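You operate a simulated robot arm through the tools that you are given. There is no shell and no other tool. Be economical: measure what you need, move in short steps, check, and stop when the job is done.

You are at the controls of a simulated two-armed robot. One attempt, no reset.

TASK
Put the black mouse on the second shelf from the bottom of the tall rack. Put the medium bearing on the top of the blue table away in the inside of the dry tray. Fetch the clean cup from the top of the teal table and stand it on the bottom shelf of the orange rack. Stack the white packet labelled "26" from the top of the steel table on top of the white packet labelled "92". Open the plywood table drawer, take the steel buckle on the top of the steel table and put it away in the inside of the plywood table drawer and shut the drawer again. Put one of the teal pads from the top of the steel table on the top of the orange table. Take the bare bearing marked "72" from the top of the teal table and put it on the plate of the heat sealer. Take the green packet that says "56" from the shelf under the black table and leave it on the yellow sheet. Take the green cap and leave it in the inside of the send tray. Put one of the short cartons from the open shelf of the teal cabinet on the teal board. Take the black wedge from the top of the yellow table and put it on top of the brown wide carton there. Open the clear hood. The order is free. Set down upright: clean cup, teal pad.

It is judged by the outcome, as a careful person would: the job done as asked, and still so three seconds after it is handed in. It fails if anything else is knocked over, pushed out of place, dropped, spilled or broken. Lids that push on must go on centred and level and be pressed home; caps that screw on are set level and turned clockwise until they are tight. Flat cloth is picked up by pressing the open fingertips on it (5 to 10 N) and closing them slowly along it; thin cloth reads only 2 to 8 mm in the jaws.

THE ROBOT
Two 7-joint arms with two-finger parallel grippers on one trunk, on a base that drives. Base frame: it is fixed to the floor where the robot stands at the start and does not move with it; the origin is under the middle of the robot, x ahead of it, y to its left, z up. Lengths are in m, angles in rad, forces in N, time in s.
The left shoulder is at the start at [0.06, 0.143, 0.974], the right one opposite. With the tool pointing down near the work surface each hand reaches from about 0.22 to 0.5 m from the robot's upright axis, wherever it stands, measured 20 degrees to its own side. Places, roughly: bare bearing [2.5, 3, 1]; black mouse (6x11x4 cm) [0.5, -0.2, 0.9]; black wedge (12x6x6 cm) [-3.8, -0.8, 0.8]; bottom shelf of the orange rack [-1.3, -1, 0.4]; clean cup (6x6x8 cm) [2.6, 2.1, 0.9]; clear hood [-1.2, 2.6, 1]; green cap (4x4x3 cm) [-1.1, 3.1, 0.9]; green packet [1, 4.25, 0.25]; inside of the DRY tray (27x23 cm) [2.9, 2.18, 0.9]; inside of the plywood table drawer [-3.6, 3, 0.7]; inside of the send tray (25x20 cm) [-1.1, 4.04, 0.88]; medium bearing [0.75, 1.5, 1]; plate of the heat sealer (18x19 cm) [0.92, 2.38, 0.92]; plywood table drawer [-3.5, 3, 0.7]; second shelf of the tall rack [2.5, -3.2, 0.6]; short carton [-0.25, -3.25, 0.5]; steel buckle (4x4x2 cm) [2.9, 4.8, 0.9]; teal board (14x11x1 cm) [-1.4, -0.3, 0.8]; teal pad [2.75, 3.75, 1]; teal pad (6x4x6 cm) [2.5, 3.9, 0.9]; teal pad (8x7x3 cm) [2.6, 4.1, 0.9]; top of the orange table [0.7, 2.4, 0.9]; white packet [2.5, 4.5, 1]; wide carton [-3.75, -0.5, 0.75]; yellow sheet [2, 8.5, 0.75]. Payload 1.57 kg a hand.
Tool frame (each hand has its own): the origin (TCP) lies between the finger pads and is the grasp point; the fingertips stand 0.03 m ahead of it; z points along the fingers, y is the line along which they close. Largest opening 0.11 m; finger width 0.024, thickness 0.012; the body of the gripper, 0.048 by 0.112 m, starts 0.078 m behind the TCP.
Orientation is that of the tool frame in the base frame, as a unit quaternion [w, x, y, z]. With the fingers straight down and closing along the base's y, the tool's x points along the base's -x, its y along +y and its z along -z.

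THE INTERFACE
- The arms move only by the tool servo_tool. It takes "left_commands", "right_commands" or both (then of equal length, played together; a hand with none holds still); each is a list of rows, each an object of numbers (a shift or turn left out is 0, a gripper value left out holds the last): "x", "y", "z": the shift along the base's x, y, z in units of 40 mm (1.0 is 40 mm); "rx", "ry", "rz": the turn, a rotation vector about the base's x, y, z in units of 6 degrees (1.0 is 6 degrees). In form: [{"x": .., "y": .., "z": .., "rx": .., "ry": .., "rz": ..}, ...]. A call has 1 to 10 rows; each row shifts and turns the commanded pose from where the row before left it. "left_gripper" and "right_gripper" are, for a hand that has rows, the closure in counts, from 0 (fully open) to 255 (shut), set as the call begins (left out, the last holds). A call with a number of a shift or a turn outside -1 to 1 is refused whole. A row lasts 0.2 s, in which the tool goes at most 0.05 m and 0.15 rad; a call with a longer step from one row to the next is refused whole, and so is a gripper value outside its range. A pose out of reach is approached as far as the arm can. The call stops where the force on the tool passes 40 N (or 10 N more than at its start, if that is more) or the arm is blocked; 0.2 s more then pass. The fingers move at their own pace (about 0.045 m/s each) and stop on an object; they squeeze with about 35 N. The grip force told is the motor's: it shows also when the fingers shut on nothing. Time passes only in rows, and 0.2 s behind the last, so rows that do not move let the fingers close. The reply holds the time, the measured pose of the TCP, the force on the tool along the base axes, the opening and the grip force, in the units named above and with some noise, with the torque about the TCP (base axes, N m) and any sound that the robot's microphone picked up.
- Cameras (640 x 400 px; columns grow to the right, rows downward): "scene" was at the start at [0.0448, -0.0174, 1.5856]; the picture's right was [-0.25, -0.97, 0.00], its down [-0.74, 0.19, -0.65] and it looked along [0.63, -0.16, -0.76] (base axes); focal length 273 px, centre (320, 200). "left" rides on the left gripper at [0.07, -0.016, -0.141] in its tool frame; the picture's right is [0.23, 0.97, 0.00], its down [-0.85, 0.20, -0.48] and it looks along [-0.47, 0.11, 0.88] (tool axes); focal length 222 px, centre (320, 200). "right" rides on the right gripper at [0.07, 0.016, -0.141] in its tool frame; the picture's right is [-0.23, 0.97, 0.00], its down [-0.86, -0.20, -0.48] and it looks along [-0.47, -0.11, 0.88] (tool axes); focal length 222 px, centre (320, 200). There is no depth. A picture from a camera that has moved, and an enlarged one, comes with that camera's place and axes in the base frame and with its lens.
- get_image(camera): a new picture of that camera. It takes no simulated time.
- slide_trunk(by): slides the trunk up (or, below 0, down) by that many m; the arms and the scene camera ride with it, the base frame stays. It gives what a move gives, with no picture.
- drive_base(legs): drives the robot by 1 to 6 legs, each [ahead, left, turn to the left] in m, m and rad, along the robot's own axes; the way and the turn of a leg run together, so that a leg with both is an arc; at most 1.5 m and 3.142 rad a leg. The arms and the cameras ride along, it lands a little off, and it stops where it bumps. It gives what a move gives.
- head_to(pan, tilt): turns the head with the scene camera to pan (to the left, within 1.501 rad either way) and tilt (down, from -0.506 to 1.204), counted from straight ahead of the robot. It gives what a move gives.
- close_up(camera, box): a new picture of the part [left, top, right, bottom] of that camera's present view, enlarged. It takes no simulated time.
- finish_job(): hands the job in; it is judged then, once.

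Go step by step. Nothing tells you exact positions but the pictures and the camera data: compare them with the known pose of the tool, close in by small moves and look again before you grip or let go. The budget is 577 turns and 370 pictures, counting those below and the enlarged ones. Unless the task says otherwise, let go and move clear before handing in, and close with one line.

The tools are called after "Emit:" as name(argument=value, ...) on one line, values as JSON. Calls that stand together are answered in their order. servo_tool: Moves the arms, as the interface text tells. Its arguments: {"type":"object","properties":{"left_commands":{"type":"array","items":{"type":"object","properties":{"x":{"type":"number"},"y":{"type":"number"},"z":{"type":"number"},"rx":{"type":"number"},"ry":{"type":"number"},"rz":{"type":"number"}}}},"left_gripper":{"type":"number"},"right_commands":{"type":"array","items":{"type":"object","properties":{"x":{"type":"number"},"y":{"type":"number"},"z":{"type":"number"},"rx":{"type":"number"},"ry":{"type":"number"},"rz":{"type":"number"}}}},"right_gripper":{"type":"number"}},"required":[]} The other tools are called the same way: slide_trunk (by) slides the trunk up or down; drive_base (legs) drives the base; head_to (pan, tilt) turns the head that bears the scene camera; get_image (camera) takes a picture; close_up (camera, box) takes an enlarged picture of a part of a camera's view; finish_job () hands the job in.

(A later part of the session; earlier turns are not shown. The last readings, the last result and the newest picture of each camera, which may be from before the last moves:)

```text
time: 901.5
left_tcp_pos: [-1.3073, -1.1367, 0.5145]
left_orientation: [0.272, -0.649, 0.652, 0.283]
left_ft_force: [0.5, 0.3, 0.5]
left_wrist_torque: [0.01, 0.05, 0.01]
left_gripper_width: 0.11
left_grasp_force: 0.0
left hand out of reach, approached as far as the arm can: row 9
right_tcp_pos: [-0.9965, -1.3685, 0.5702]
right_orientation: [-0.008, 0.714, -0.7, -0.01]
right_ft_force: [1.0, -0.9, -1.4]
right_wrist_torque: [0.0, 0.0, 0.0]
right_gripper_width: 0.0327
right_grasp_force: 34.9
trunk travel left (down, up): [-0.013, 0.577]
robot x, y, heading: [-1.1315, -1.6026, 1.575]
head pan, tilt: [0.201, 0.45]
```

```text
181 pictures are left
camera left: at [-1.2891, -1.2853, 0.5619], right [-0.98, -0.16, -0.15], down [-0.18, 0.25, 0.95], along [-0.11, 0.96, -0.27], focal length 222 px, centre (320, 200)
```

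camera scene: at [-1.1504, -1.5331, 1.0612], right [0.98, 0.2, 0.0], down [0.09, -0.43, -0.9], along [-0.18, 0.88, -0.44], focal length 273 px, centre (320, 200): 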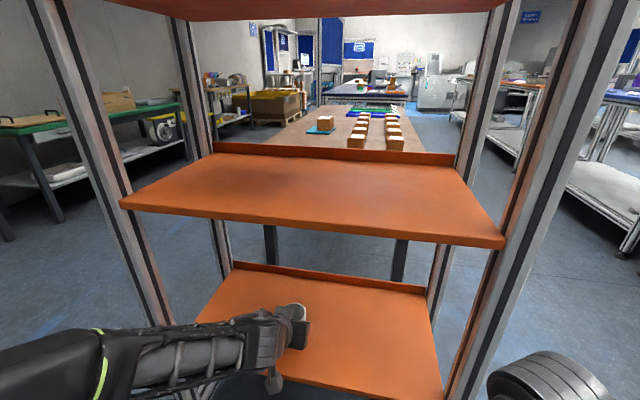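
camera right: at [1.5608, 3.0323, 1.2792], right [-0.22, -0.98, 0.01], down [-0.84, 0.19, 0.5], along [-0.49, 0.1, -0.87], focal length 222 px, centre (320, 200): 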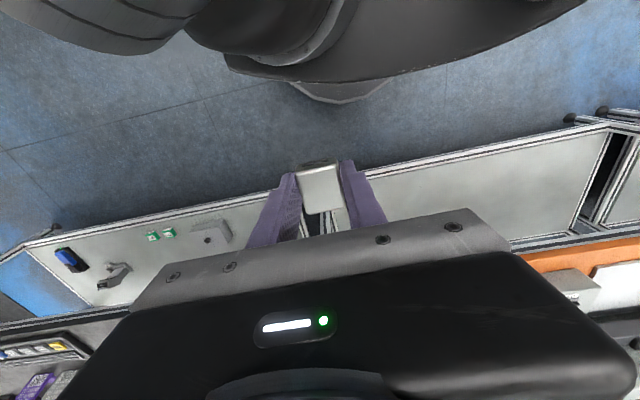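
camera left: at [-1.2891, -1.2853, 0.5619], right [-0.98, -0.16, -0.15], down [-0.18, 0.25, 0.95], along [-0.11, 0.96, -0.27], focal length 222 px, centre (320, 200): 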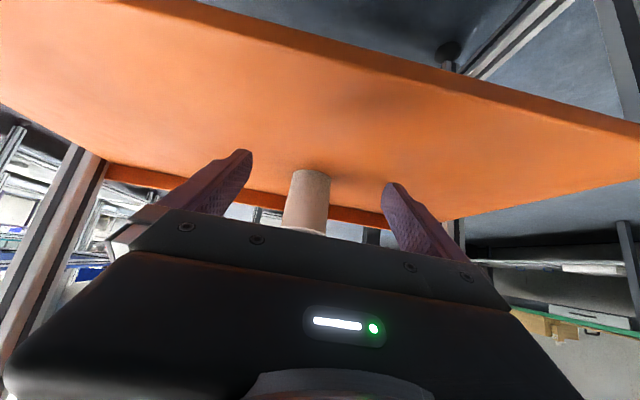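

The cup stands upright on the bottom shelf. Backing off, then driving to the plywood table at [-3.5, 3].

Emit:
drive_base(legs=[[-0.4, 0, 0], [0, 0, 0]])

Emit:
get_image(camera="scene")

Emit:
slide_trunk(by=0.4)

Emit:
drive_base(legs=[[0, 1.25, 0], [1.3, 0, 0], [1.3, 0, 0], [1.3, 0, 0], [1.0, 0, 0], [0, 0, 1.571]])

Emit:
head_to(pan=0, tilt=0.5)

Emit:
get_image(camera="scene")

```text
time: 904.4
left_tcp_pos: [-1.3071, -1.5376, 0.5152]
left_orientation: [0.272, -0.649, 0.652, 0.283]
left_ft_force: [0.0, -0.1, 0.3]
left_wrist_torque: [-0.01, 0.02, -0.01]
left_gripper_width: 0.1101
left_grasp_force: 0.2
right_tcp_pos: [-0.9965, -1.7699, 0.5709]
right_orientation: [-0.008, 0.713, -0.701, -0.01]
right_ft_force: [-0.5, 0.7, -0.5]
right_wrist_torque: [0.0, 0.02, -0.01]
right_gripper_width: 0.0327
right_grasp_force: 35.5
trunk travel left (down, up): [-0.013, 0.577]
robot x, y, heading: [-1.1316, -1.9944, 1.575]
head pan, tilt: [0.201, 0.45]
```

```text
180 pictures are left
camera scene: at [-1.1503, -1.9346, 1.0613], right [0.98, 0.2, 0.0], down [0.09, -0.43, -0.9], along [-0.18, 0.88, -0.44], focal length 273 px, centre (320, 200)
```

scene: 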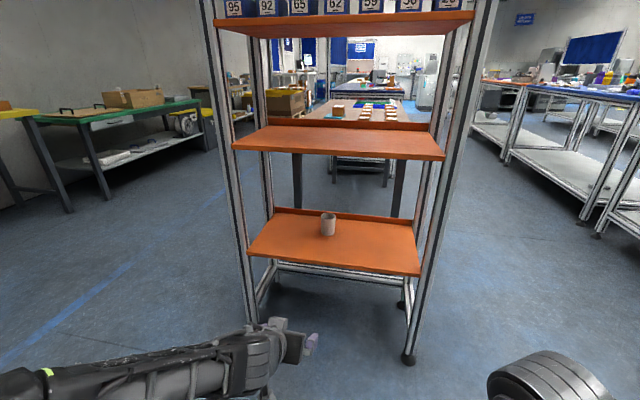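

```text
time: 908.2
left_tcp_pos: [-1.3077, -1.538, 0.915]
left_orientation: [0.272, -0.648, 0.652, 0.284]
left_ft_force: [-0.3, -0.3, -0.3]
left_wrist_torque: [-0.02, 0.03, 0.01]
left_gripper_width: 0.1101
left_grasp_force: 0.1
right_tcp_pos: [-0.9956, -1.7704, 0.9698]
right_orientation: [-0.009, 0.714, -0.7, -0.01]
right_ft_force: [-0.5, 0.4, 0.2]
right_wrist_torque: [-0.02, 0.02, 0.0]
right_gripper_width: 0.0329
right_grasp_force: 35.0
trunk travel left (down, up): [-0.413, 0.177]
robot x, y, heading: [-1.1339, -2.0008, 1.575]
head pan, tilt: [0.201, 0.45]
```

```text
time: 941.7
left_tcp_pos: [-2.7784, 2.8066, 0.9142]
left_orientation: [0.007, 0.92, -0.004, -0.392]
left_ft_force: [-0.4, -0.1, 0.5]
left_wrist_torque: [0.0, -0.01, 0.0]
left_gripper_width: 0.11
left_grasp_force: 0.1
right_tcp_pos: [-2.5439, 3.1163, 0.9703]
right_orientation: [0.001, 1.0, 0.009, -0.012]
right_ft_force: [0.2, 0.3, -0.5]
right_wrist_torque: [-0.03, -0.01, 0.0]
right_gripper_width: 0.033
right_grasp_force: 34.9
trunk travel left (down, up): [-0.413, 0.177]
robot x, y, heading: [-2.3206, 2.9814, 3.138]
head pan, tilt: [0.201, 0.45]
```

```text
time: 942.5
left_tcp_pos: [-2.7782, 2.8057, 0.914]
left_orientation: [0.006, 0.92, -0.004, -0.392]
left_ft_force: [0.3, 0.9, 0.5]
left_wrist_torque: [0.01, -0.01, 0.02]
left_gripper_width: 0.1101
left_grasp_force: 0.1
right_tcp_pos: [-2.5443, 3.1165, 0.9708]
right_orientation: [0.002, 1.0, 0.008, -0.014]
right_ft_force: [-0.1, 0.8, -0.4]
right_wrist_torque: [-0.02, 0.0, -0.04]
right_gripper_width: 0.0331
right_grasp_force: 35.0
trunk travel left (down, up): [-0.413, 0.177]
robot x, y, heading: [-2.3199, 2.9819, 3.139]
head pan, tilt: [0.0, 0.499]
```

```text
179 pictures are left
camera scene: at [-2.3803, 2.9826, 1.4568], right [0.0, 1.0, 0.0], down [0.48, 0.0, -0.88], along [-0.88, 0.0, -0.48], focal length 273 px, centre (320, 200)
```

scene: 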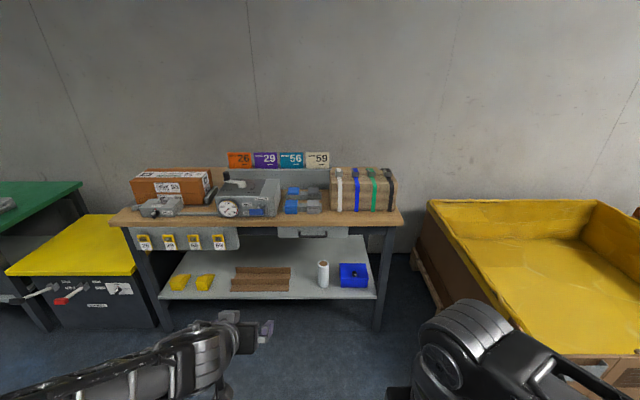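

Cup confirmed. The drawer is under the plywood table's top, with a bar handle. Zooming in.

Emit:
close_up(camera="scene", box=[240, 200, 380, 260])

```text
4.57 times, centred on (310, 230) of scene
camera zoom: at [-2.3803, 2.9826, 1.4568], right [0.0, 1.0, 0.0], down [0.48, 0.0, -0.88], along [-0.88, 0.0, -0.48], focal length 1250 px, centre (366, 63)
```

zoom: 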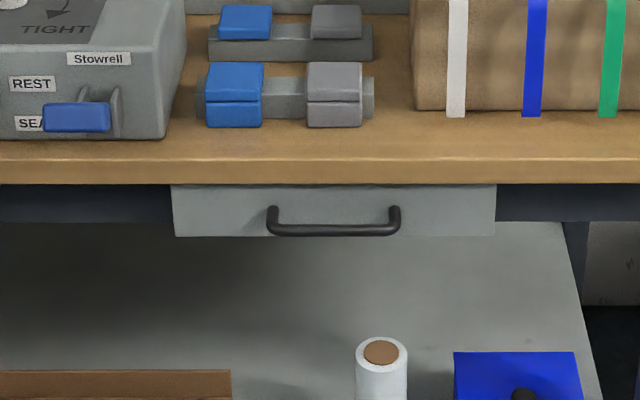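

The handle bar is at about x=-3.375, y 2.887…3.016, z≈0.73. I'll straighten and turn the left hand 90° so it closes along x, lower the trunk a bit, and approach.

Emit:
servo_tool(left_commands=[{"ry": -1}, {"ry": -1}, {"ry": -1}, {"ry": -1}, {"ry": -1}, {"ry": -1}, {"ry": -1}, {"ry": -0.67}, {"rz": -1}, {"rz": -1}])

Emit:
servo_tool(left_commands=[{"rz": -1}, {"rz": -1}, {"rz": -1}, {"rz": -1}, {"rz": -1}, {"rz": -1}, {"rz": -1}, {"rz": -1}, {"rz": -1}, {"rz": -1}])

Emit:
servo_tool(left_commands=[{"rz": -1}, {"rz": -1}, {"rz": -1}, {}])

Emit:
drive_base(legs=[[0, -0.14, 0], [0.38, 0, 0]])

Emit:
head_to(pan=0.2, tilt=0.75)

Emit:
get_image(camera="scene")

```text
time: 944.6
left_tcp_pos: [-2.7788, 2.8054, 0.915]
left_orientation: [0.005, 0.994, -0.111, -0.002]
left_ft_force: [-0.4, 0.4, 0.6]
left_wrist_torque: [-0.01, -0.01, -0.01]
left_gripper_width: 0.1098
left_grasp_force: 0.0
right_tcp_pos: [-2.5439, 3.1169, 0.9703]
right_orientation: [0.001, 1.0, 0.008, -0.013]
right_ft_force: [0.8, -0.3, -0.1]
right_wrist_torque: [0.02, -0.03, -0.02]
right_gripper_width: 0.0329
right_grasp_force: 34.5
trunk travel left (down, up): [-0.413, 0.177]
robot x, y, heading: [-2.3181, 2.9809, 3.139]
head pan, tilt: [0.0, 0.499]
```

```text
time: 946.9
left_tcp_pos: [-2.7789, 2.8074, 0.9134]
left_orientation: [0.004, 0.804, -0.594, -0.004]
left_ft_force: [-0.8, 0.3, 1.5]
left_wrist_torque: [0.01, 0.0, -0.02]
left_gripper_width: 0.11
left_grasp_force: 0.1
right_tcp_pos: [-2.5449, 3.1164, 0.9701]
right_orientation: [0.001, 1.0, 0.008, -0.013]
right_ft_force: [1.0, 0.0, -0.8]
right_wrist_torque: [-0.01, 0.0, -0.02]
right_gripper_width: 0.0328
right_grasp_force: 35.1
trunk travel left (down, up): [-0.413, 0.177]
robot x, y, heading: [-2.3194, 2.9808, 3.138]
head pan, tilt: [0.0, 0.499]
```

```text
time: 947.9
left_tcp_pos: [-2.7784, 2.807, 0.9129]
left_orientation: [-0.002, -0.702, 0.712, 0.006]
left_ft_force: [-0.6, 0.2, -0.3]
left_wrist_torque: [-0.02, 0.0, 0.0]
left_gripper_width: 0.1101
left_grasp_force: 0.1
right_tcp_pos: [-2.5452, 3.1172, 0.9698]
right_orientation: [0.001, 1.0, 0.008, -0.013]
right_ft_force: [0.9, 0.4, -0.6]
right_wrist_torque: [0.0, -0.02, 0.02]
right_gripper_width: 0.0328
right_grasp_force: 35.0
trunk travel left (down, up): [-0.413, 0.177]
robot x, y, heading: [-2.3208, 2.9794, 3.137]
head pan, tilt: [0.0, 0.499]
```

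```text
time: 951.2
left_tcp_pos: [-3.1554, 2.943, 0.9147]
left_orientation: [-0.002, -0.704, 0.711, 0.005]
left_ft_force: [-0.5, -0.9, -0.1]
left_wrist_torque: [0.02, 0.01, 0.01]
left_gripper_width: 0.1098
left_grasp_force: 0.1
right_tcp_pos: [-2.9222, 3.2549, 0.9699]
right_orientation: [0.002, 1.0, 0.008, -0.013]
right_ft_force: [-1.0, -0.3, 0.1]
right_wrist_torque: [0.03, 0.0, 0.0]
right_gripper_width: 0.0328
right_grasp_force: 34.9
trunk travel left (down, up): [-0.413, 0.177]
robot x, y, heading: [-2.695, 3.1185, 3.14]
head pan, tilt: [0.0, 0.499]
```

```text
time: 951.9
left_tcp_pos: [-3.1548, 2.9444, 0.9143]
left_orientation: [-0.003, -0.704, 0.71, 0.005]
left_ft_force: [-0.4, -0.9, -0.5]
left_wrist_torque: [-0.01, 0.01, 0.02]
left_gripper_width: 0.1098
left_grasp_force: 0.1
right_tcp_pos: [-2.9218, 3.2544, 0.9702]
right_orientation: [0.001, 1.0, 0.009, -0.013]
right_ft_force: [0.0, 0.1, 0.1]
right_wrist_torque: [-0.02, 0.01, -0.01]
right_gripper_width: 0.0333
right_grasp_force: 35.6
trunk travel left (down, up): [-0.413, 0.177]
robot x, y, heading: [-2.6955, 3.1208, 3.139]
head pan, tilt: [0.201, 0.75]
```

```text
177 pictures are left
camera scene: at [-2.7467, 3.1043, 1.4349], right [-0.2, 0.98, 0.0], down [0.67, 0.14, -0.73], along [-0.72, -0.14, -0.68], focal length 273 px, centre (320, 200)
```

scene: 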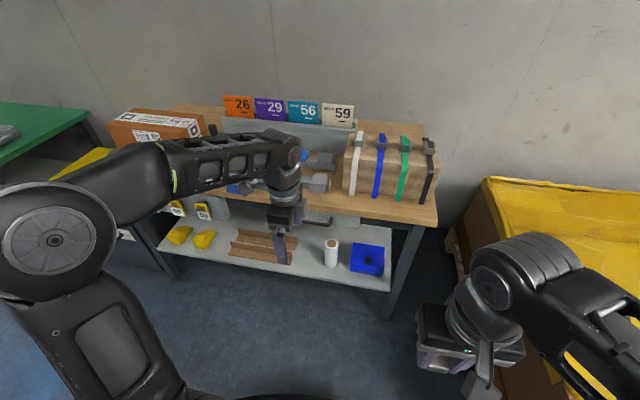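

Emit:
get_image(camera="left")

```text
176 pictures are left
camera left: at [-3.1374, 2.8749, 1.0551], right [-0.98, -0.22, 0.01], down [-0.19, 0.86, 0.48], along [-0.11, 0.47, -0.88], focal length 222 px, centre (320, 200)
```

left: 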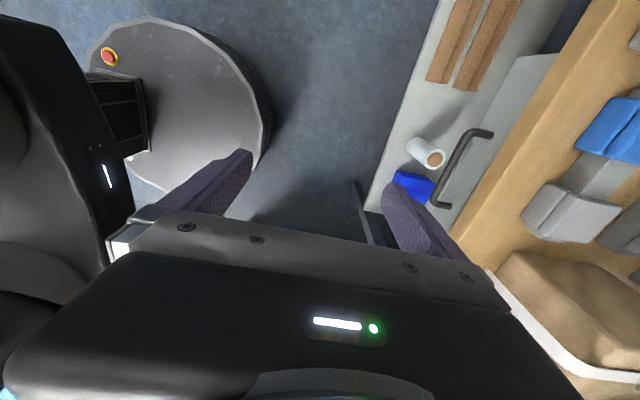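

The bar measures x=-3.366, y 2.90…3.00. I'll narrow the fingers to ~2.6 cm, drive 0.2 m closer and check from above.

Emit:
drive_base(legs=[[0.2, 0, 0]])

Emit:
servo_tool(left_commands=[{"z": -0.6}, {"z": -0.5}, {}], left_gripper=195)

Emit:
get_image(camera="left")

```text
time: 953.5
left_tcp_pos: [-3.3548, 2.9437, 0.9129]
left_orientation: [-0.003, -0.704, 0.71, 0.005]
left_ft_force: [0.0, 0.1, 0.2]
left_wrist_torque: [0.02, -0.02, 0.0]
left_gripper_width: 0.1099
left_grasp_force: 0.1
right_tcp_pos: [-3.1205, 3.2542, 0.9705]
right_orientation: [0.0, 1.0, 0.01, -0.013]
right_ft_force: [-0.6, -0.3, -0.1]
right_wrist_torque: [0.01, -0.02, -0.02]
right_gripper_width: 0.0328
right_grasp_force: 34.9
trunk travel left (down, up): [-0.413, 0.177]
robot x, y, heading: [-2.8949, 3.1133, -3.138]
head pan, tilt: [0.201, 0.75]
```

```text
time: 954.3
left_tcp_pos: [-3.354, 2.9425, 0.8704]
left_orientation: [-0.003, -0.704, 0.71, 0.005]
left_ft_force: [-0.4, 0.5, 0.3]
left_wrist_torque: [-0.03, 0.0, 0.0]
left_gripper_width: 0.0398
left_grasp_force: 0.1
right_tcp_pos: [-3.1202, 3.2536, 0.9715]
right_orientation: [0.001, 1.0, 0.009, -0.013]
right_ft_force: [0.5, 0.6, -0.8]
right_wrist_torque: [0.03, -0.01, 0.01]
right_gripper_width: 0.0329
right_grasp_force: 35.9
trunk travel left (down, up): [-0.413, 0.177]
robot x, y, heading: [-2.8929, 3.1193, -3.145]
head pan, tilt: [0.201, 0.75]
```

```text
175 pictures are left
camera left: at [-3.3362, 2.8741, 1.011], right [-0.98, -0.22, 0.01], down [-0.19, 0.86, 0.48], along [-0.11, 0.47, -0.88], focal length 222 px, centre (320, 200)
```

left: 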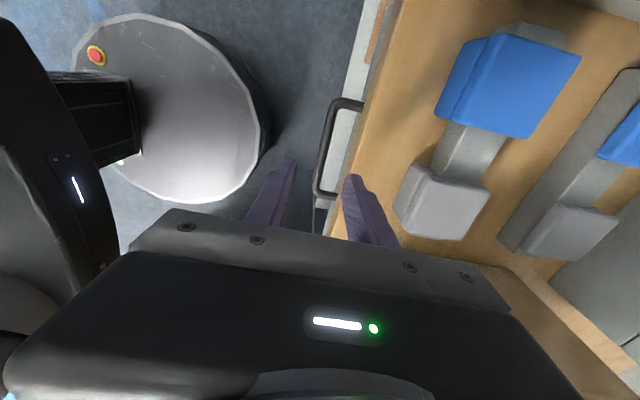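

The gap between bar and table edge is only ~17 mm from above, so I'll instead approach at 45° with the fingers closing above-behind and below-front of the bar. Backing off and tilting.

Emit:
servo_tool(left_commands=[{"x": 0.9}, {"x": 0.9, "ry": 0.5}, {"ry": 1}, {"ry": 1}, {"ry": 1}, {"ry": 1}, {"ry": 1}, {"ry": 1}, {"ry": 1}, {}])

Emit:
get_image(camera="left")

Emit:
get_image(camera="scene")

```text
time: 956.5
left_tcp_pos: [-3.353, 2.9506, 0.9087]
left_orientation: [-0.273, -0.649, 0.656, 0.273]
left_ft_force: [0.6, 0.4, 0.1]
left_wrist_torque: [0.0, 0.03, 0.01]
left_gripper_width: 0.0259
left_grasp_force: 0.0
left hand out of reach, approached as far as the arm can: row 6, 7, 8, 9
right_tcp_pos: [-3.1205, 3.2544, 0.9699]
right_orientation: [0.001, 1.0, 0.01, -0.013]
right_ft_force: [0.4, 0.1, -1.3]
right_wrist_torque: [-0.02, 0.02, -0.01]
right_gripper_width: 0.0331
right_grasp_force: 34.8
trunk travel left (down, up): [-0.413, 0.177]
robot x, y, heading: [-2.8954, 3.1217, -3.138]
head pan, tilt: [0.201, 0.75]
```

```text
174 pictures are left
camera left: at [-3.2408, 2.8826, 0.9965], right [-0.68, -0.22, 0.7], down [0.21, 0.86, 0.47], along [-0.7, 0.47, -0.54], focal length 222 px, centre (320, 200)
```

left: 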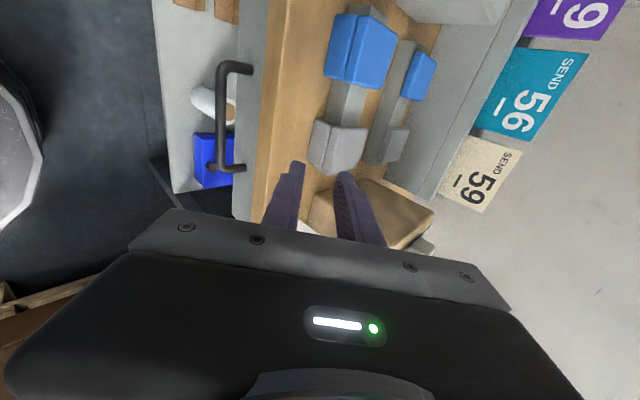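

```text
173 pictures are left
camera scene: at [-2.9456, 3.1041, 1.4348], right [-0.2, 0.98, 0.0], down [0.67, 0.14, -0.73], along [-0.72, -0.15, -0.68], focal length 273 px, centre (320, 200)
```

scene: 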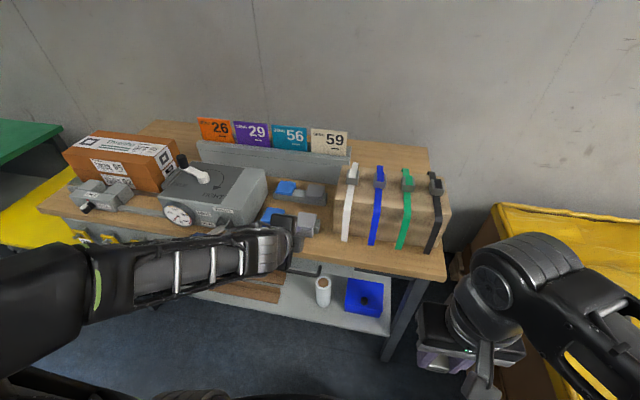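

Orientation is right. I'll back the base 6 cm, lower, and line up along the 45° approach.

Emit:
drive_base(legs=[[-0.07, 0, 0]])

Emit:
servo_tool(left_commands=[{"z": -0.9}, {"z": -0.9}, {"z": -0.9}, {}])

Emit:
get_image(camera="left")

```text
time: 957.5
left_tcp_pos: [-3.283, 2.9518, 0.9089]
left_orientation: [-0.274, -0.648, 0.655, 0.274]
left_ft_force: [0.4, 0.2, -0.3]
left_wrist_torque: [-0.03, 0.02, 0.0]
left_gripper_width: 0.0259
left_grasp_force: 0.1
right_tcp_pos: [-3.0491, 3.2545, 0.9714]
right_orientation: [0.001, 1.0, 0.009, -0.013]
right_ft_force: [0.2, 0.2, -0.6]
right_wrist_torque: [0.03, 0.05, 0.03]
right_gripper_width: 0.0329
right_grasp_force: 35.8
trunk travel left (down, up): [-0.413, 0.177]
robot x, y, heading: [-2.826, 3.1189, -3.143]
head pan, tilt: [0.201, 0.75]
```

```text
time: 958.5
left_tcp_pos: [-3.3101, 2.9548, 0.8044]
left_orientation: [-0.273, -0.649, 0.656, 0.272]
left_ft_force: [0.4, 0.0, -0.3]
left_wrist_torque: [-0.03, 0.0, -0.01]
left_gripper_width: 0.0256
left_grasp_force: 0.1
left hand out of reach, approached as far as the arm can: row 1, 2, 3
right_tcp_pos: [-3.0507, 3.2539, 0.9703]
right_orientation: [0.0, 1.0, 0.01, -0.013]
right_ft_force: [-0.9, 0.0, 0.2]
right_wrist_torque: [0.02, -0.01, -0.03]
right_gripper_width: 0.0329
right_grasp_force: 35.0
trunk travel left (down, up): [-0.413, 0.177]
robot x, y, heading: [-2.8215, 3.1192, -3.142]
head pan, tilt: [0.201, 0.75]
```

```text
172 pictures are left
camera left: at [-3.1972, 2.8859, 0.892], right [-0.69, -0.22, 0.69], down [0.21, 0.86, 0.47], along [-0.7, 0.47, -0.54], focal length 222 px, centre (320, 200)
```

left: 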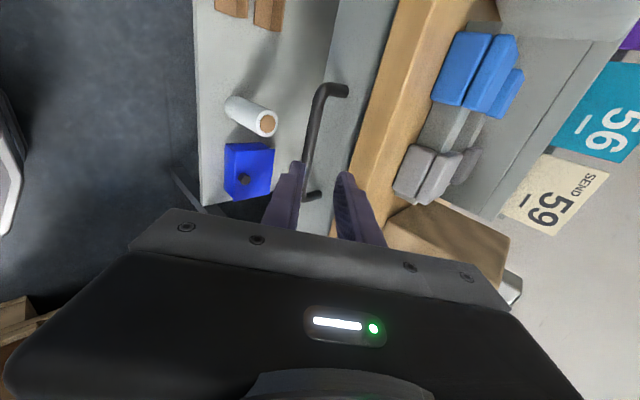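

The bar sits nearly between the fingers' line. Small trunk drop, then advance along the finger axis.

Emit:
slide_trunk(by=-0.013)

Emit:
servo_tool(left_commands=[{"x": -0.33, "z": -0.33}, {"x": -0.33, "z": -0.33}, {}])

Emit:
get_image(camera="left")

```text
time: 959.1
left_tcp_pos: [-3.3095, 2.9551, 0.7909]
left_orientation: [-0.274, -0.649, 0.656, 0.272]
left_ft_force: [-0.5, -0.1, 0.1]
left_wrist_torque: [0.0, -0.01, 0.03]
left_gripper_width: 0.026
left_grasp_force: 0.1
right_tcp_pos: [-3.0496, 3.2556, 0.9578]
right_orientation: [0.001, 1.0, 0.01, -0.013]
right_ft_force: [0.1, 0.2, -0.6]
right_wrist_torque: [0.03, -0.01, 0.0]
right_gripper_width: 0.0329
right_grasp_force: 34.6
trunk travel left (down, up): [-0.4, 0.19]
robot x, y, heading: [-2.8239, 3.1191, -3.14]
head pan, tilt: [0.201, 0.75]
```

```text
time: 960.0
left_tcp_pos: [-3.3353, 2.9547, 0.7646]
left_orientation: [-0.273, -0.649, 0.656, 0.273]
left_ft_force: [-0.2, 0.1, 0.0]
left_wrist_torque: [-0.01, -0.04, -0.02]
left_gripper_width: 0.0259
left_grasp_force: 0.1
right_tcp_pos: [-3.0503, 3.2556, 0.9579]
right_orientation: [0.001, 1.0, 0.009, -0.013]
right_ft_force: [-0.2, 0.0, -0.9]
right_wrist_torque: [-0.04, -0.01, 0.0]
right_gripper_width: 0.0332
right_grasp_force: 35.0
trunk travel left (down, up): [-0.4, 0.19]
robot x, y, heading: [-2.8252, 3.1162, -3.135]
head pan, tilt: [0.201, 0.75]
```

```text
171 pictures are left
camera left: at [-3.2239, 2.8857, 0.8521], right [-0.69, -0.22, 0.69], down [0.21, 0.86, 0.47], along [-0.7, 0.47, -0.54], focal length 222 px, centre (320, 200)
```

left: 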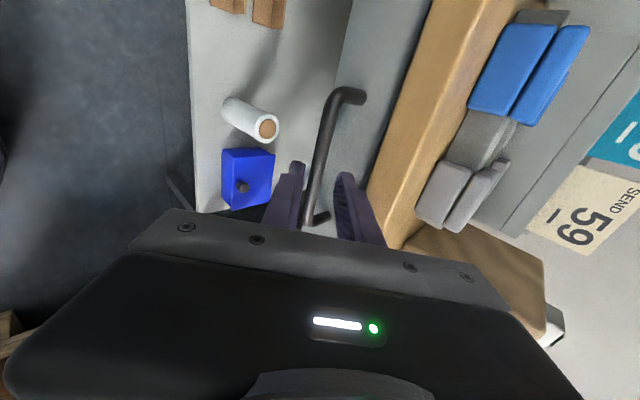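

The bar is centred between the fingers. Advancing 18 mm more and closing on it.

Emit:
servo_tool(left_commands=[{"x": -0.16, "z": -0.16}, {"x": -0.16, "z": -0.16}, {}])

Emit:
servo_tool(left_commands=[{}, {}, {}], left_gripper=255)

Emit:
get_image(camera="left")

```text
time: 960.8
left_tcp_pos: [-3.3496, 2.9537, 0.7501]
left_orientation: [-0.274, -0.648, 0.656, 0.273]
left_ft_force: [0.2, 0.3, -0.5]
left_wrist_torque: [0.03, 0.0, 0.01]
left_gripper_width: 0.0261
left_grasp_force: 0.1
right_tcp_pos: [-3.0493, 3.2546, 0.9582]
right_orientation: [0.001, 1.0, 0.009, -0.014]
right_ft_force: [-0.4, -1.0, -0.4]
right_wrist_torque: [-0.01, -0.02, -0.02]
right_gripper_width: 0.0333
right_grasp_force: 35.5
trunk travel left (down, up): [-0.4, 0.19]
robot x, y, heading: [-2.8246, 3.1204, -3.143]
head pan, tilt: [0.201, 0.75]
```

```text
time: 961.5
left_tcp_pos: [-3.3472, 2.9537, 0.7498]
left_orientation: [-0.271, -0.651, 0.655, 0.272]
left_ft_force: [7.1, 1.0, -10.1]
left_wrist_torque: [0.41, -0.27, 0.64]
left_gripper_width: 0.012
left_grasp_force: 29.0
right_tcp_pos: [-3.0496, 3.2544, 0.9576]
right_orientation: [0.001, 1.0, 0.01, -0.013]
right_ft_force: [0.3, -0.6, 0.1]
right_wrist_torque: [-0.02, 0.01, 0.03]
right_gripper_width: 0.033
right_grasp_force: 35.0
trunk travel left (down, up): [-0.4, 0.19]
robot x, y, heading: [-2.822, 3.1194, -3.142]
head pan, tilt: [0.201, 0.75]
```

```text
170 pictures are left
camera left: at [-3.2357, 2.8849, 0.838], right [-0.69, -0.22, 0.69], down [0.2, 0.85, 0.48], along [-0.7, 0.47, -0.54], focal length 222 px, centre (320, 200)
```

left: 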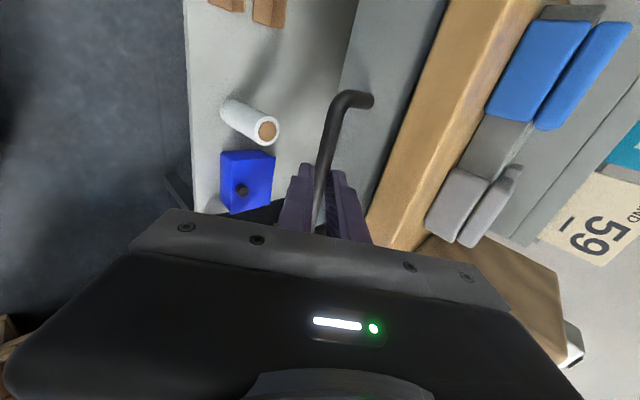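

The bar is gripped. Pulling the drawer open by backing the base 18 cm.

Emit:
drive_base(legs=[[-0.18, 0, 0]])

Emit:
get_image(camera="left")

Emit:
get_image(camera="scene")

```text
time: 963.1
left_tcp_pos: [-3.1665, 2.9548, 0.7494]
left_orientation: [-0.271, -0.65, 0.656, 0.271]
left_ft_force: [0.3, -1.8, -21.8]
left_wrist_torque: [0.63, -0.34, 0.39]
left_gripper_width: 0.0122
left_grasp_force: 29.5
right_tcp_pos: [-2.8672, 3.2541, 0.9575]
right_orientation: [0.0, 1.0, 0.009, -0.013]
right_ft_force: [0.3, -0.2, -0.4]
right_wrist_torque: [0.01, 0.01, 0.0]
right_gripper_width: 0.0332
right_grasp_force: 34.9
trunk travel left (down, up): [-0.4, 0.19]
robot x, y, heading: [-2.6394, 3.1183, 3.14]
head pan, tilt: [0.201, 0.75]
```

```text
169 pictures are left
camera left: at [-3.0553, 2.8849, 0.838], right [-0.69, -0.22, 0.69], down [0.21, 0.85, 0.48], along [-0.7, 0.47, -0.54], focal length 222 px, centre (320, 200)
```

left: 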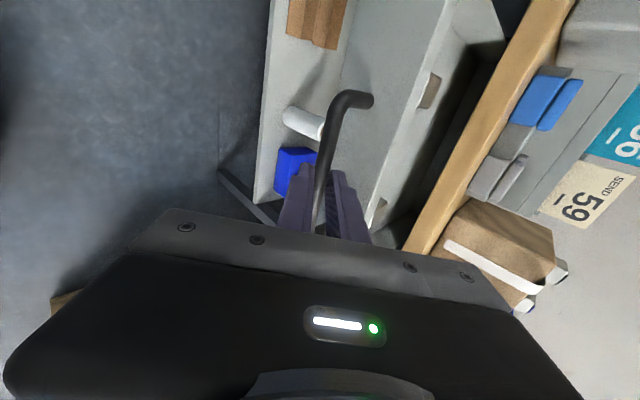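

```text
168 pictures are left
camera scene: at [-2.6947, 3.1034, 1.4217], right [-0.2, 0.98, 0.0], down [0.67, 0.14, -0.73], along [-0.72, -0.14, -0.68], focal length 273 px, centre (320, 200)
```

scene: 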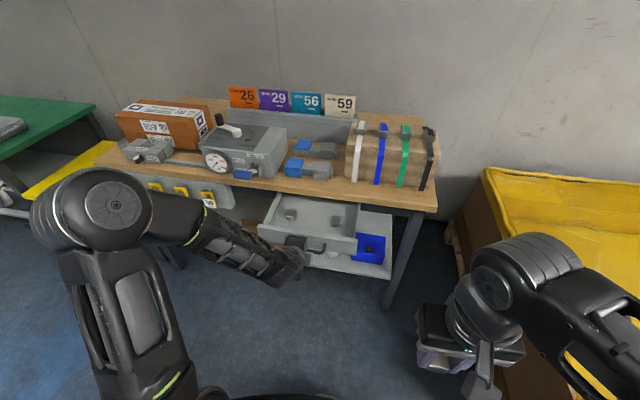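

The drawer is open. I'll release the bar, withdraw the left hand up and back, and look inside.

Emit:
servo_tool(left_commands=[{}, {}, {"x": 0.3, "z": 0.3}, {"x": 0.4, "z": 0.4}, {"x": 0.5, "z": 0.5}, {"x": 0.3, "z": 0.8}, {"z": 0.8}, {}], left_gripper=190)

Emit:
close_up(camera="scene", box=[230, 170, 400, 280])

```text
time: 964.9
left_tcp_pos: [-3.1206, 2.9549, 0.8619]
left_orientation: [-0.271, -0.649, 0.657, 0.272]
left_ft_force: [-0.6, 0.7, -1.6]
left_wrist_torque: [0.0, 0.0, -0.02]
left_gripper_width: 0.0283
left_grasp_force: 0.1
left hand out of reach, approached as far as the arm can: row 5, 6
right_tcp_pos: [-2.869, 3.2553, 0.958]
right_orientation: [0.001, 1.0, 0.009, -0.014]
right_ft_force: [0.0, -0.1, -0.2]
right_wrist_torque: [0.03, -0.01, 0.01]
right_gripper_width: 0.0327
right_grasp_force: 34.4
trunk travel left (down, up): [-0.4, 0.19]
robot x, y, heading: [-2.6472, 3.1169, 3.14]
head pan, tilt: [0.201, 0.75]
```

```text
3.64 times, centred on (315, 225) of scene
camera zoom: at [-2.6933, 3.1041, 1.4218], right [-0.2, 0.98, 0.0], down [0.67, 0.14, -0.73], along [-0.72, -0.15, -0.68], focal length 994 px, centre (338, 109)
```

zoom: 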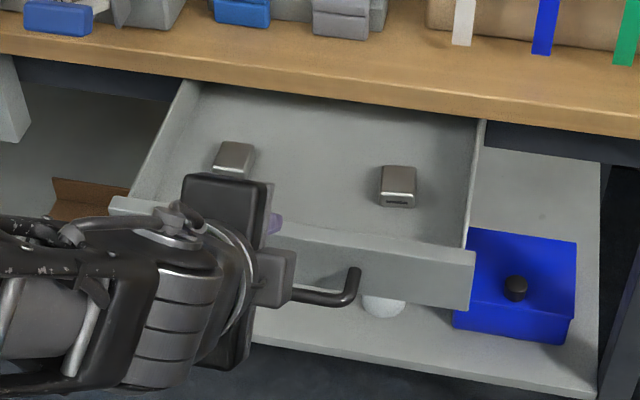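

Two buckles are already inside; a free spot is near [-3.30, 2.945]. I'll raise the left hand and shift so the right hand can place the buckle there.

Emit:
servo_tool(left_commands=[{"z": 0.9}, {"z": 0.9}, {"z": 0.9}, {"z": 0.5}, {}])

Emit:
drive_base(legs=[[0, 0.32, 0], [0.18, 0, 0]])

Emit:
servo_tool(right_commands=[{"x": -0.9}, {"x": -0.9}, {"x": -0.9}, {"x": -0.9}, {"x": -0.9}, {"x": -0.9}, {}])

Emit:
get_image(camera="right")

Emit:
get_image(camera="scene")

```text
time: 966.1
left_tcp_pos: [-3.1183, 2.9553, 0.9933]
left_orientation: [-0.272, -0.65, 0.656, 0.272]
left_ft_force: [0.2, -0.3, 0.4]
left_wrist_torque: [-0.01, 0.03, 0.0]
left_gripper_width: 0.0282
left_grasp_force: 0.1
right_tcp_pos: [-2.8675, 3.2536, 0.9583]
right_orientation: [0.001, 1.0, 0.01, -0.012]
right_ft_force: [0.8, 0.5, 0.0]
right_wrist_torque: [0.01, -0.03, 0.02]
right_gripper_width: 0.0331
right_grasp_force: 34.3
trunk travel left (down, up): [-0.4, 0.19]
robot x, y, heading: [-2.6394, 3.1164, 3.137]
head pan, tilt: [0.201, 0.75]
```

```text
time: 969.3
left_tcp_pos: [-3.3002, 2.629, 0.9922]
left_orientation: [-0.273, -0.65, 0.655, 0.272]
left_ft_force: [-0.7, 0.0, 0.7]
left_wrist_torque: [0.04, 0.02, -0.01]
left_gripper_width: 0.0279
left_grasp_force: 0.0
right_tcp_pos: [-3.0513, 2.9287, 0.9573]
right_orientation: [0.002, 1.0, 0.01, -0.013]
right_ft_force: [-0.2, -0.3, -0.3]
right_wrist_torque: [-0.01, -0.04, 0.01]
right_gripper_width: 0.0329
right_grasp_force: 35.5
trunk travel left (down, up): [-0.4, 0.19]
robot x, y, heading: [-2.8263, 2.7946, -3.141]
head pan, tilt: [0.201, 0.75]
```

```text
time: 970.9
left_tcp_pos: [-3.2998, 2.6279, 0.9928]
left_orientation: [-0.273, -0.65, 0.654, 0.272]
left_ft_force: [-0.1, 0.5, 0.0]
left_wrist_torque: [0.0, 0.02, 0.04]
left_gripper_width: 0.0282
left_grasp_force: 0.0
right_tcp_pos: [-3.2675, 2.9305, 0.9587]
right_orientation: [0.001, 1.0, 0.011, -0.014]
right_ft_force: [0.0, -0.3, -0.1]
right_wrist_torque: [-0.01, 0.02, -0.01]
right_gripper_width: 0.0329
right_grasp_force: 35.1
trunk travel left (down, up): [-0.4, 0.19]
robot x, y, heading: [-2.8225, 2.794, -3.137]
head pan, tilt: [0.201, 0.75]
```

```text
166 pictures are left
camera right: at [-3.1936, 2.9157, 1.0969], right [-0.21, -0.98, 0.01], down [-0.85, 0.18, 0.5], along [-0.49, 0.1, -0.87], focal length 222 px, centre (320, 200)
```

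right: 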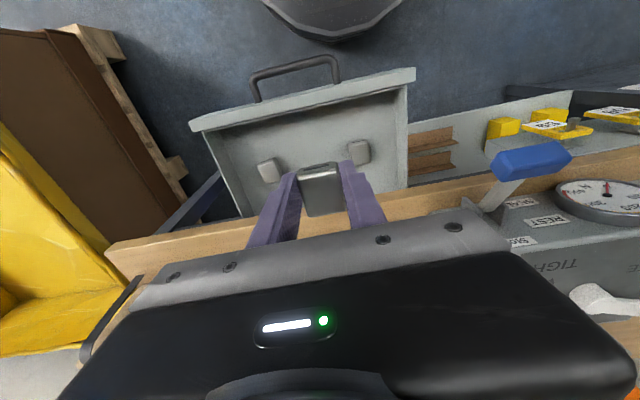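

```text
165 pictures are left
camera scene: at [-2.8746, 2.7788, 1.4218], right [-0.2, 0.98, 0.0], down [0.67, 0.14, -0.73], along [-0.72, -0.15, -0.68], focal length 273 px, centre (320, 200)
```

scene: 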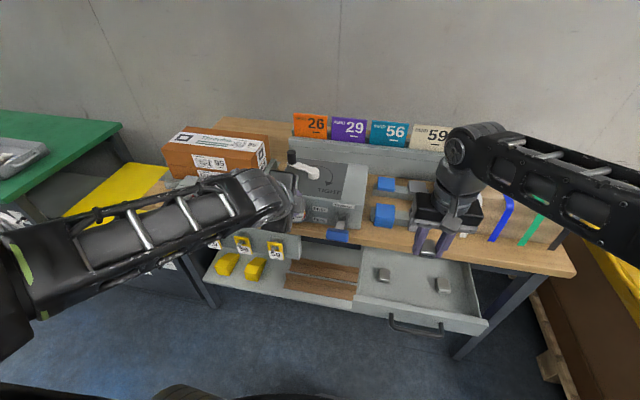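

Lowering the buckle into the drawer between the others, at [-3.29, 2.95].

Emit:
servo_tool(right_commands=[{"x": -0.55, "y": 0.5}, {"z": -1}, {"z": -1}, {"z": -1}, {"z": -1}, {"z": -0.9}, {}])

Emit:
servo_tool(right_commands=[{"z": -0.15}, {"z": -0.12}, {"z": -0.12}, {"z": -0.12}, {"z": -0.12}, {"z": -0.12}, {"z": -0.12}, {"z": -0.12}, {"z": -0.12}, {"z": -0.12}])

Emit:
get_image(camera="right")

```text
time: 972.5
left_tcp_pos: [-3.3, 2.6284, 0.9929]
left_orientation: [-0.273, -0.651, 0.655, 0.272]
left_ft_force: [0.0, 0.5, -0.3]
left_wrist_torque: [-0.01, -0.02, 0.0]
left_gripper_width: 0.0283
left_grasp_force: 0.1
right_tcp_pos: [-3.2879, 2.9491, 0.7594]
right_orientation: [0.002, 1.0, 0.011, -0.013]
right_ft_force: [0.0, -1.2, -0.9]
right_wrist_torque: [0.0, -0.02, 0.02]
right_gripper_width: 0.033
right_grasp_force: 34.7
trunk travel left (down, up): [-0.4, 0.19]
robot x, y, heading: [-2.8229, 2.7936, -3.141]
head pan, tilt: [0.201, 0.75]
```

```text
time: 973.6
left_tcp_pos: [-3.2988, 2.629, 0.9932]
left_orientation: [-0.274, -0.65, 0.654, 0.272]
left_ft_force: [-0.1, 0.0, -0.4]
left_wrist_torque: [-0.02, -0.01, 0.02]
left_gripper_width: 0.028
left_grasp_force: 0.1
right_tcp_pos: [-3.2937, 2.949, 0.7484]
right_orientation: [0.002, 1.0, 0.009, -0.021]
right_ft_force: [-1.3, 1.3, 20.0]
right_wrist_torque: [0.23, -0.22, -0.06]
right_gripper_width: 0.0329
right_grasp_force: 35.1
trunk travel left (down, up): [-0.4, 0.19]
robot x, y, heading: [-2.8235, 2.7909, -3.135]
head pan, tilt: [0.201, 0.75]
stopped in row 5 (right hand): the force on the tool passed its limit at 48 N (the readings are from after the stop); the commanded pose is now the measured one
```

```text
164 pictures are left
camera right: at [-3.2176, 2.9347, 0.8851], right [-0.21, -0.98, 0.01], down [-0.84, 0.18, 0.51], along [-0.51, 0.1, -0.86], focal length 222 px, centre (320, 200)
```

right: 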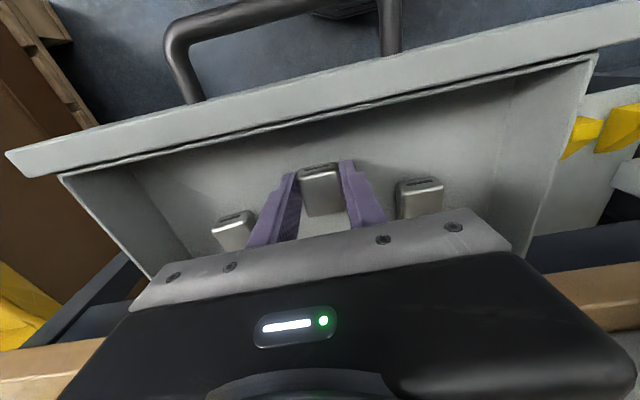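

On the drawer floor. Releasing with a small opening and rising.

Emit:
servo_tool(right_commands=[{"z": 0.03}, {}, {}, {"z": 0.5}, {"z": 1}, {"z": 1}, {"z": 1}, {"z": 1}, {"z": 0.8}, {}], right_gripper=125)

Emit:
get_image(camera="right")

```text
time: 975.8
left_tcp_pos: [-3.2994, 2.6295, 0.9922]
left_orientation: [-0.273, -0.65, 0.655, 0.271]
left_ft_force: [-0.3, 0.3, 0.7]
left_wrist_torque: [0.02, -0.03, -0.01]
left_gripper_width: 0.0278
left_grasp_force: 0.1
right_tcp_pos: [-3.2912, 2.9506, 0.9585]
right_orientation: [0.002, 1.0, 0.011, -0.019]
right_ft_force: [0.3, -0.1, -0.6]
right_wrist_torque: [0.01, 0.02, 0.01]
right_gripper_width: 0.0561
right_grasp_force: 0.0
trunk travel left (down, up): [-0.4, 0.19]
robot x, y, heading: [-2.8239, 2.793, -3.138]
head pan, tilt: [0.201, 0.75]
```

```text
163 pictures are left
camera right: at [-3.216, 2.9363, 1.0967], right [-0.21, -0.98, 0.01], down [-0.84, 0.18, 0.51], along [-0.5, 0.1, -0.86], focal length 222 px, centre (320, 200)
```

right: 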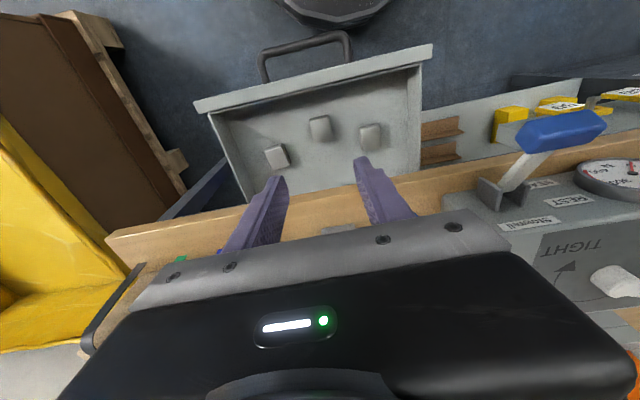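

Three buckles are inside now. To shut the drawer, I'll bring the closed right fingers in front of the handle bar and push.

Emit:
servo_tool(right_commands=[{"x": 0.9}, {"x": 0.9}, {"x": 0.9}, {"x": 0.9}, {"x": 0.5}, {"z": -1}, {"z": -1}, {"z": -1}, {"z": -1}, {"z": -1}], right_gripper=255)

Emit:
servo_tool(right_commands=[{"z": -0.6}, {}])

Emit:
get_image(camera="right")

Emit:
close_up(camera="scene", box=[330, 220, 500, 350])

```text
time: 978.0
left_tcp_pos: [-3.2996, 2.6284, 0.9924]
left_orientation: [-0.273, -0.651, 0.655, 0.272]
left_ft_force: [-0.6, 0.2, -0.1]
left_wrist_torque: [-0.02, 0.05, 0.03]
left_gripper_width: 0.0282
left_grasp_force: 0.0
right_tcp_pos: [-3.1378, 2.9454, 0.7581]
right_orientation: [0.002, 1.0, 0.01, -0.017]
right_ft_force: [0.5, 0.2, -0.2]
right_wrist_torque: [0.0, 0.0, -0.01]
right_gripper_width: 0.0
right_grasp_force: 21.3
right hand out of reach, approached as far as the arm can: row 10
trunk travel left (down, up): [-0.4, 0.19]
robot x, y, heading: [-2.8225, 2.7942, -3.139]
head pan, tilt: [0.201, 0.75]
```

```text
time: 978.6
left_tcp_pos: [-3.2989, 2.628, 0.9926]
left_orientation: [-0.272, -0.65, 0.655, 0.272]
left_ft_force: [0.0, -0.1, 0.5]
left_wrist_torque: [-0.01, 0.0, 0.0]
left_gripper_width: 0.0279
left_grasp_force: 0.0
right_tcp_pos: [-3.1415, 2.9476, 0.7364]
right_orientation: [0.0, 1.0, 0.009, -0.017]
right_ft_force: [-0.7, 0.1, -1.3]
right_wrist_torque: [0.02, 0.0, 0.0]
right_gripper_width: 0.0
right_grasp_force: 21.1
right hand out of reach, approached as far as the arm can: row 1
trunk travel left (down, up): [-0.4, 0.19]
robot x, y, heading: [-2.8243, 2.7933, -3.14]
head pan, tilt: [0.201, 0.75]
```

```text
162 pictures are left
camera right: at [-3.0668, 2.9334, 0.8753], right [-0.21, -0.98, 0.01], down [-0.84, 0.18, 0.51], along [-0.5, 0.1, -0.86], focal length 222 px, centre (320, 200)
```

right: 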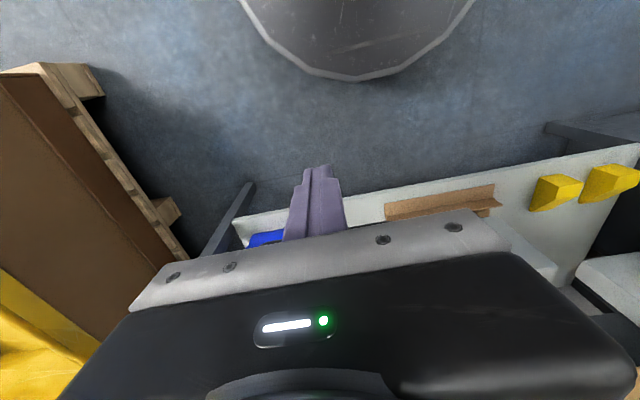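

```text
3.08 times, centred on (415, 285) of scene
camera zoom: at [-2.8748, 2.7788, 1.4218], right [-0.2, 0.98, 0.0], down [0.67, 0.14, -0.73], along [-0.72, -0.15, -0.68], focal length 841 px, centre (28, -62)
```

zoom: 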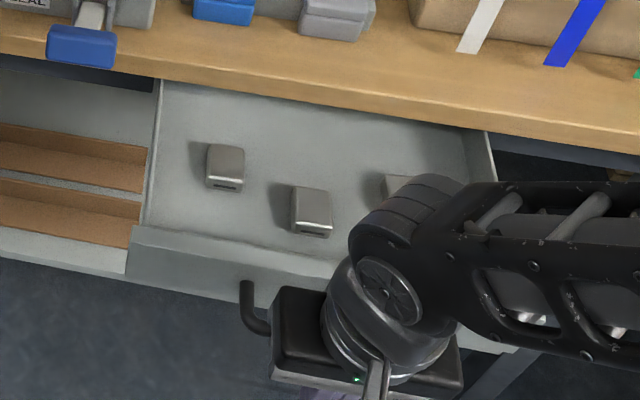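

Pushing the drawer shut.

Emit:
servo_tool(right_commands=[{"x": -0.6}, {"x": -0.6}, {"x": -0.6}, {"x": -0.6}, {"x": -0.6}, {"x": -0.6}, {"x": -0.6}, {}])

Emit:
close_up(camera="scene", box=[330, 190, 500, 320])

```text
time: 980.4
left_tcp_pos: [-3.2996, 2.6273, 0.9928]
left_orientation: [-0.273, -0.65, 0.655, 0.272]
left_ft_force: [0.1, 0.6, -0.3]
left_wrist_torque: [0.0, -0.02, -0.02]
left_gripper_width: 0.0281
left_grasp_force: 0.1
right_tcp_pos: [-3.3096, 2.9506, 0.736]
right_orientation: [0.002, 1.0, 0.01, -0.02]
right_ft_force: [-0.3, -0.3, -0.1]
right_wrist_torque: [0.01, 0.02, -0.01]
right_gripper_width: 0.0003
right_grasp_force: 20.8
trunk travel left (down, up): [-0.4, 0.19]
robot x, y, heading: [-2.8214, 2.7905, -3.143]
head pan, tilt: [0.201, 0.75]
```

```text
3.08 times, centred on (415, 255) of scene
camera zoom: at [-2.8747, 2.7788, 1.4218], right [-0.2, 0.98, 0.0], down [0.67, 0.14, -0.73], along [-0.72, -0.15, -0.68], focal length 841 px, centre (28, 31)
```

zoom: 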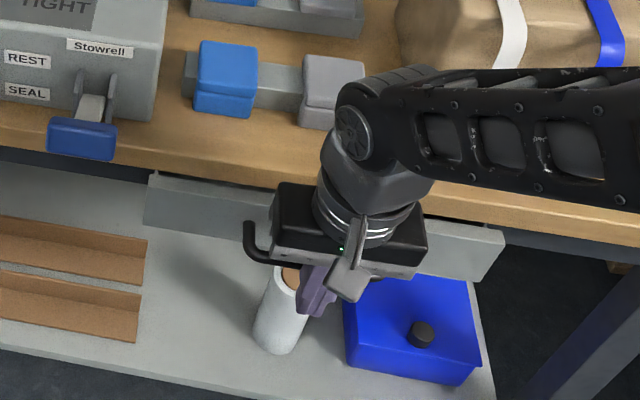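

Nearly shut; pushing the last few centimetres gently until it stops.

Emit:
servo_tool(right_commands=[{"x": -0.3}, {"x": -0.3}, {"x": -0.25}, {"x": -0.2}, {"x": -0.2}, {"x": -0.15}, {"x": -0.15}, {}])

Emit:
close_up(camera="scene", box=[330, 190, 500, 320])

```text
time: 981.5
left_tcp_pos: [-3.2978, 2.6283, 0.9934]
left_orientation: [-0.273, -0.65, 0.655, 0.272]
left_ft_force: [0.2, -0.8, 0.5]
left_wrist_torque: [-0.01, 0.04, 0.03]
left_gripper_width: 0.0281
left_grasp_force: 0.1
right_tcp_pos: [-3.3431, 2.9464, 0.7332]
right_orientation: [0.0, 1.0, 0.011, -0.007]
right_ft_force: [10.9, -0.4, 3.4]
right_wrist_torque: [0.01, 0.1, 0.0]
right_gripper_width: 0.0
right_grasp_force: 21.4
trunk travel left (down, up): [-0.4, 0.19]
robot x, y, heading: [-2.8223, 2.791, -3.138]
head pan, tilt: [0.201, 0.75]
stopped in row 5 (right hand): the force on the tool passed its limit at 48 N (the readings are from after the stop); the commanded pose is now the measured one
```

```text
3.08 times, centred on (415, 255) of scene
camera zoom: at [-2.873, 2.7787, 1.422], right [-0.2, 0.98, 0.0], down [0.67, 0.14, -0.73], along [-0.72, -0.15, -0.68], focal length 841 px, centre (28, 31)
```

zoom: 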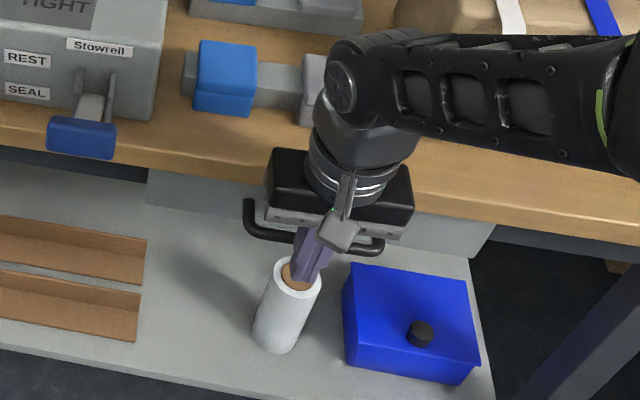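

The drawer has reached its stop. Withdrawing both hands and verifying.

Emit:
servo_tool(right_commands=[{"x": 0.5}, {"x": 0.9}, {"x": 0.9}, {"x": 0.6, "z": 0.5}, {"z": 0.9}, {"z": 0.9}, {"z": 0.9}, {}])

Emit:
drive_base(legs=[[-0.45, 0, 0]])

Emit:
head_to(pan=-0.1, tilt=0.5)

Emit:
get_image(camera="scene")

```text
time: 983.3
left_tcp_pos: [-3.2985, 2.6284, 0.992]
left_orientation: [-0.272, -0.65, 0.655, 0.272]
left_ft_force: [-1.3, 0.4, -0.3]
left_wrist_torque: [0.01, 0.0, -0.01]
left_gripper_width: 0.0282
left_grasp_force: 0.0
right_tcp_pos: [-3.2318, 2.9454, 0.8611]
right_orientation: [0.001, 1.0, 0.011, -0.008]
right_ft_force: [0.0, -0.6, 0.7]
right_wrist_torque: [0.01, 0.01, 0.0]
right_gripper_width: 0.0002
right_grasp_force: 21.1
trunk travel left (down, up): [-0.4, 0.19]
robot x, y, heading: [-2.8231, 2.795, -3.138]
head pan, tilt: [0.201, 0.75]
```

```text
time: 986.0
left_tcp_pos: [-2.8493, 2.6307, 0.9923]
left_orientation: [-0.272, -0.648, 0.657, 0.273]
left_ft_force: [-0.1, -0.4, 0.2]
left_wrist_torque: [-0.03, 0.0, 0.01]
left_gripper_width: 0.0283
left_grasp_force: 0.1
right_tcp_pos: [-2.7795, 2.9483, 0.8598]
right_orientation: [0.0, 1.0, 0.007, -0.008]
right_ft_force: [-0.4, -0.7, 0.1]
right_wrist_torque: [0.04, 0.03, 0.03]
right_gripper_width: 0.0001
right_grasp_force: 21.6
trunk travel left (down, up): [-0.4, 0.19]
robot x, y, heading: [-2.3694, 2.7884, 3.138]
head pan, tilt: [0.201, 0.75]
```

```text
time: 986.8
left_tcp_pos: [-2.8497, 2.6311, 0.9936]
left_orientation: [-0.271, -0.648, 0.657, 0.274]
left_ft_force: [0.6, -0.4, 0.4]
left_wrist_torque: [0.03, 0.0, 0.0]
left_gripper_width: 0.028
left_grasp_force: 0.0
right_tcp_pos: [-2.7803, 2.9482, 0.8599]
right_orientation: [-0.001, 1.0, 0.007, -0.007]
right_ft_force: [0.6, 0.0, -0.6]
right_wrist_torque: [0.01, -0.02, 0.0]
right_gripper_width: 0.0002
right_grasp_force: 21.3
trunk travel left (down, up): [-0.4, 0.19]
robot x, y, heading: [-2.3745, 2.7934, 3.132]
head pan, tilt: [-0.099, 0.499]
```

```text
158 pictures are left
camera scene: at [-2.4336, 2.8036, 1.4437], right [0.11, 0.99, 0.0], down [0.48, -0.05, -0.88], along [-0.87, 0.09, -0.48], focal length 273 px, centre (320, 200)
```

scene: 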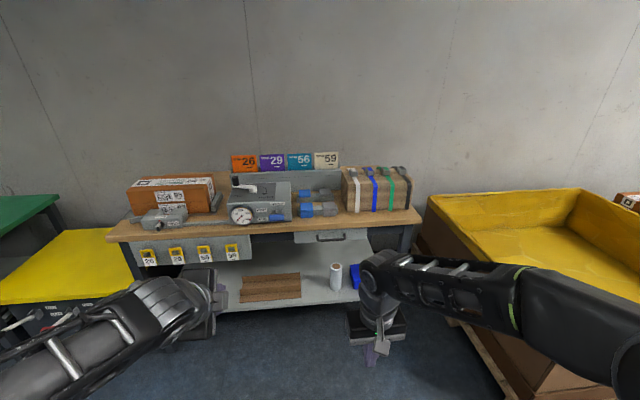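

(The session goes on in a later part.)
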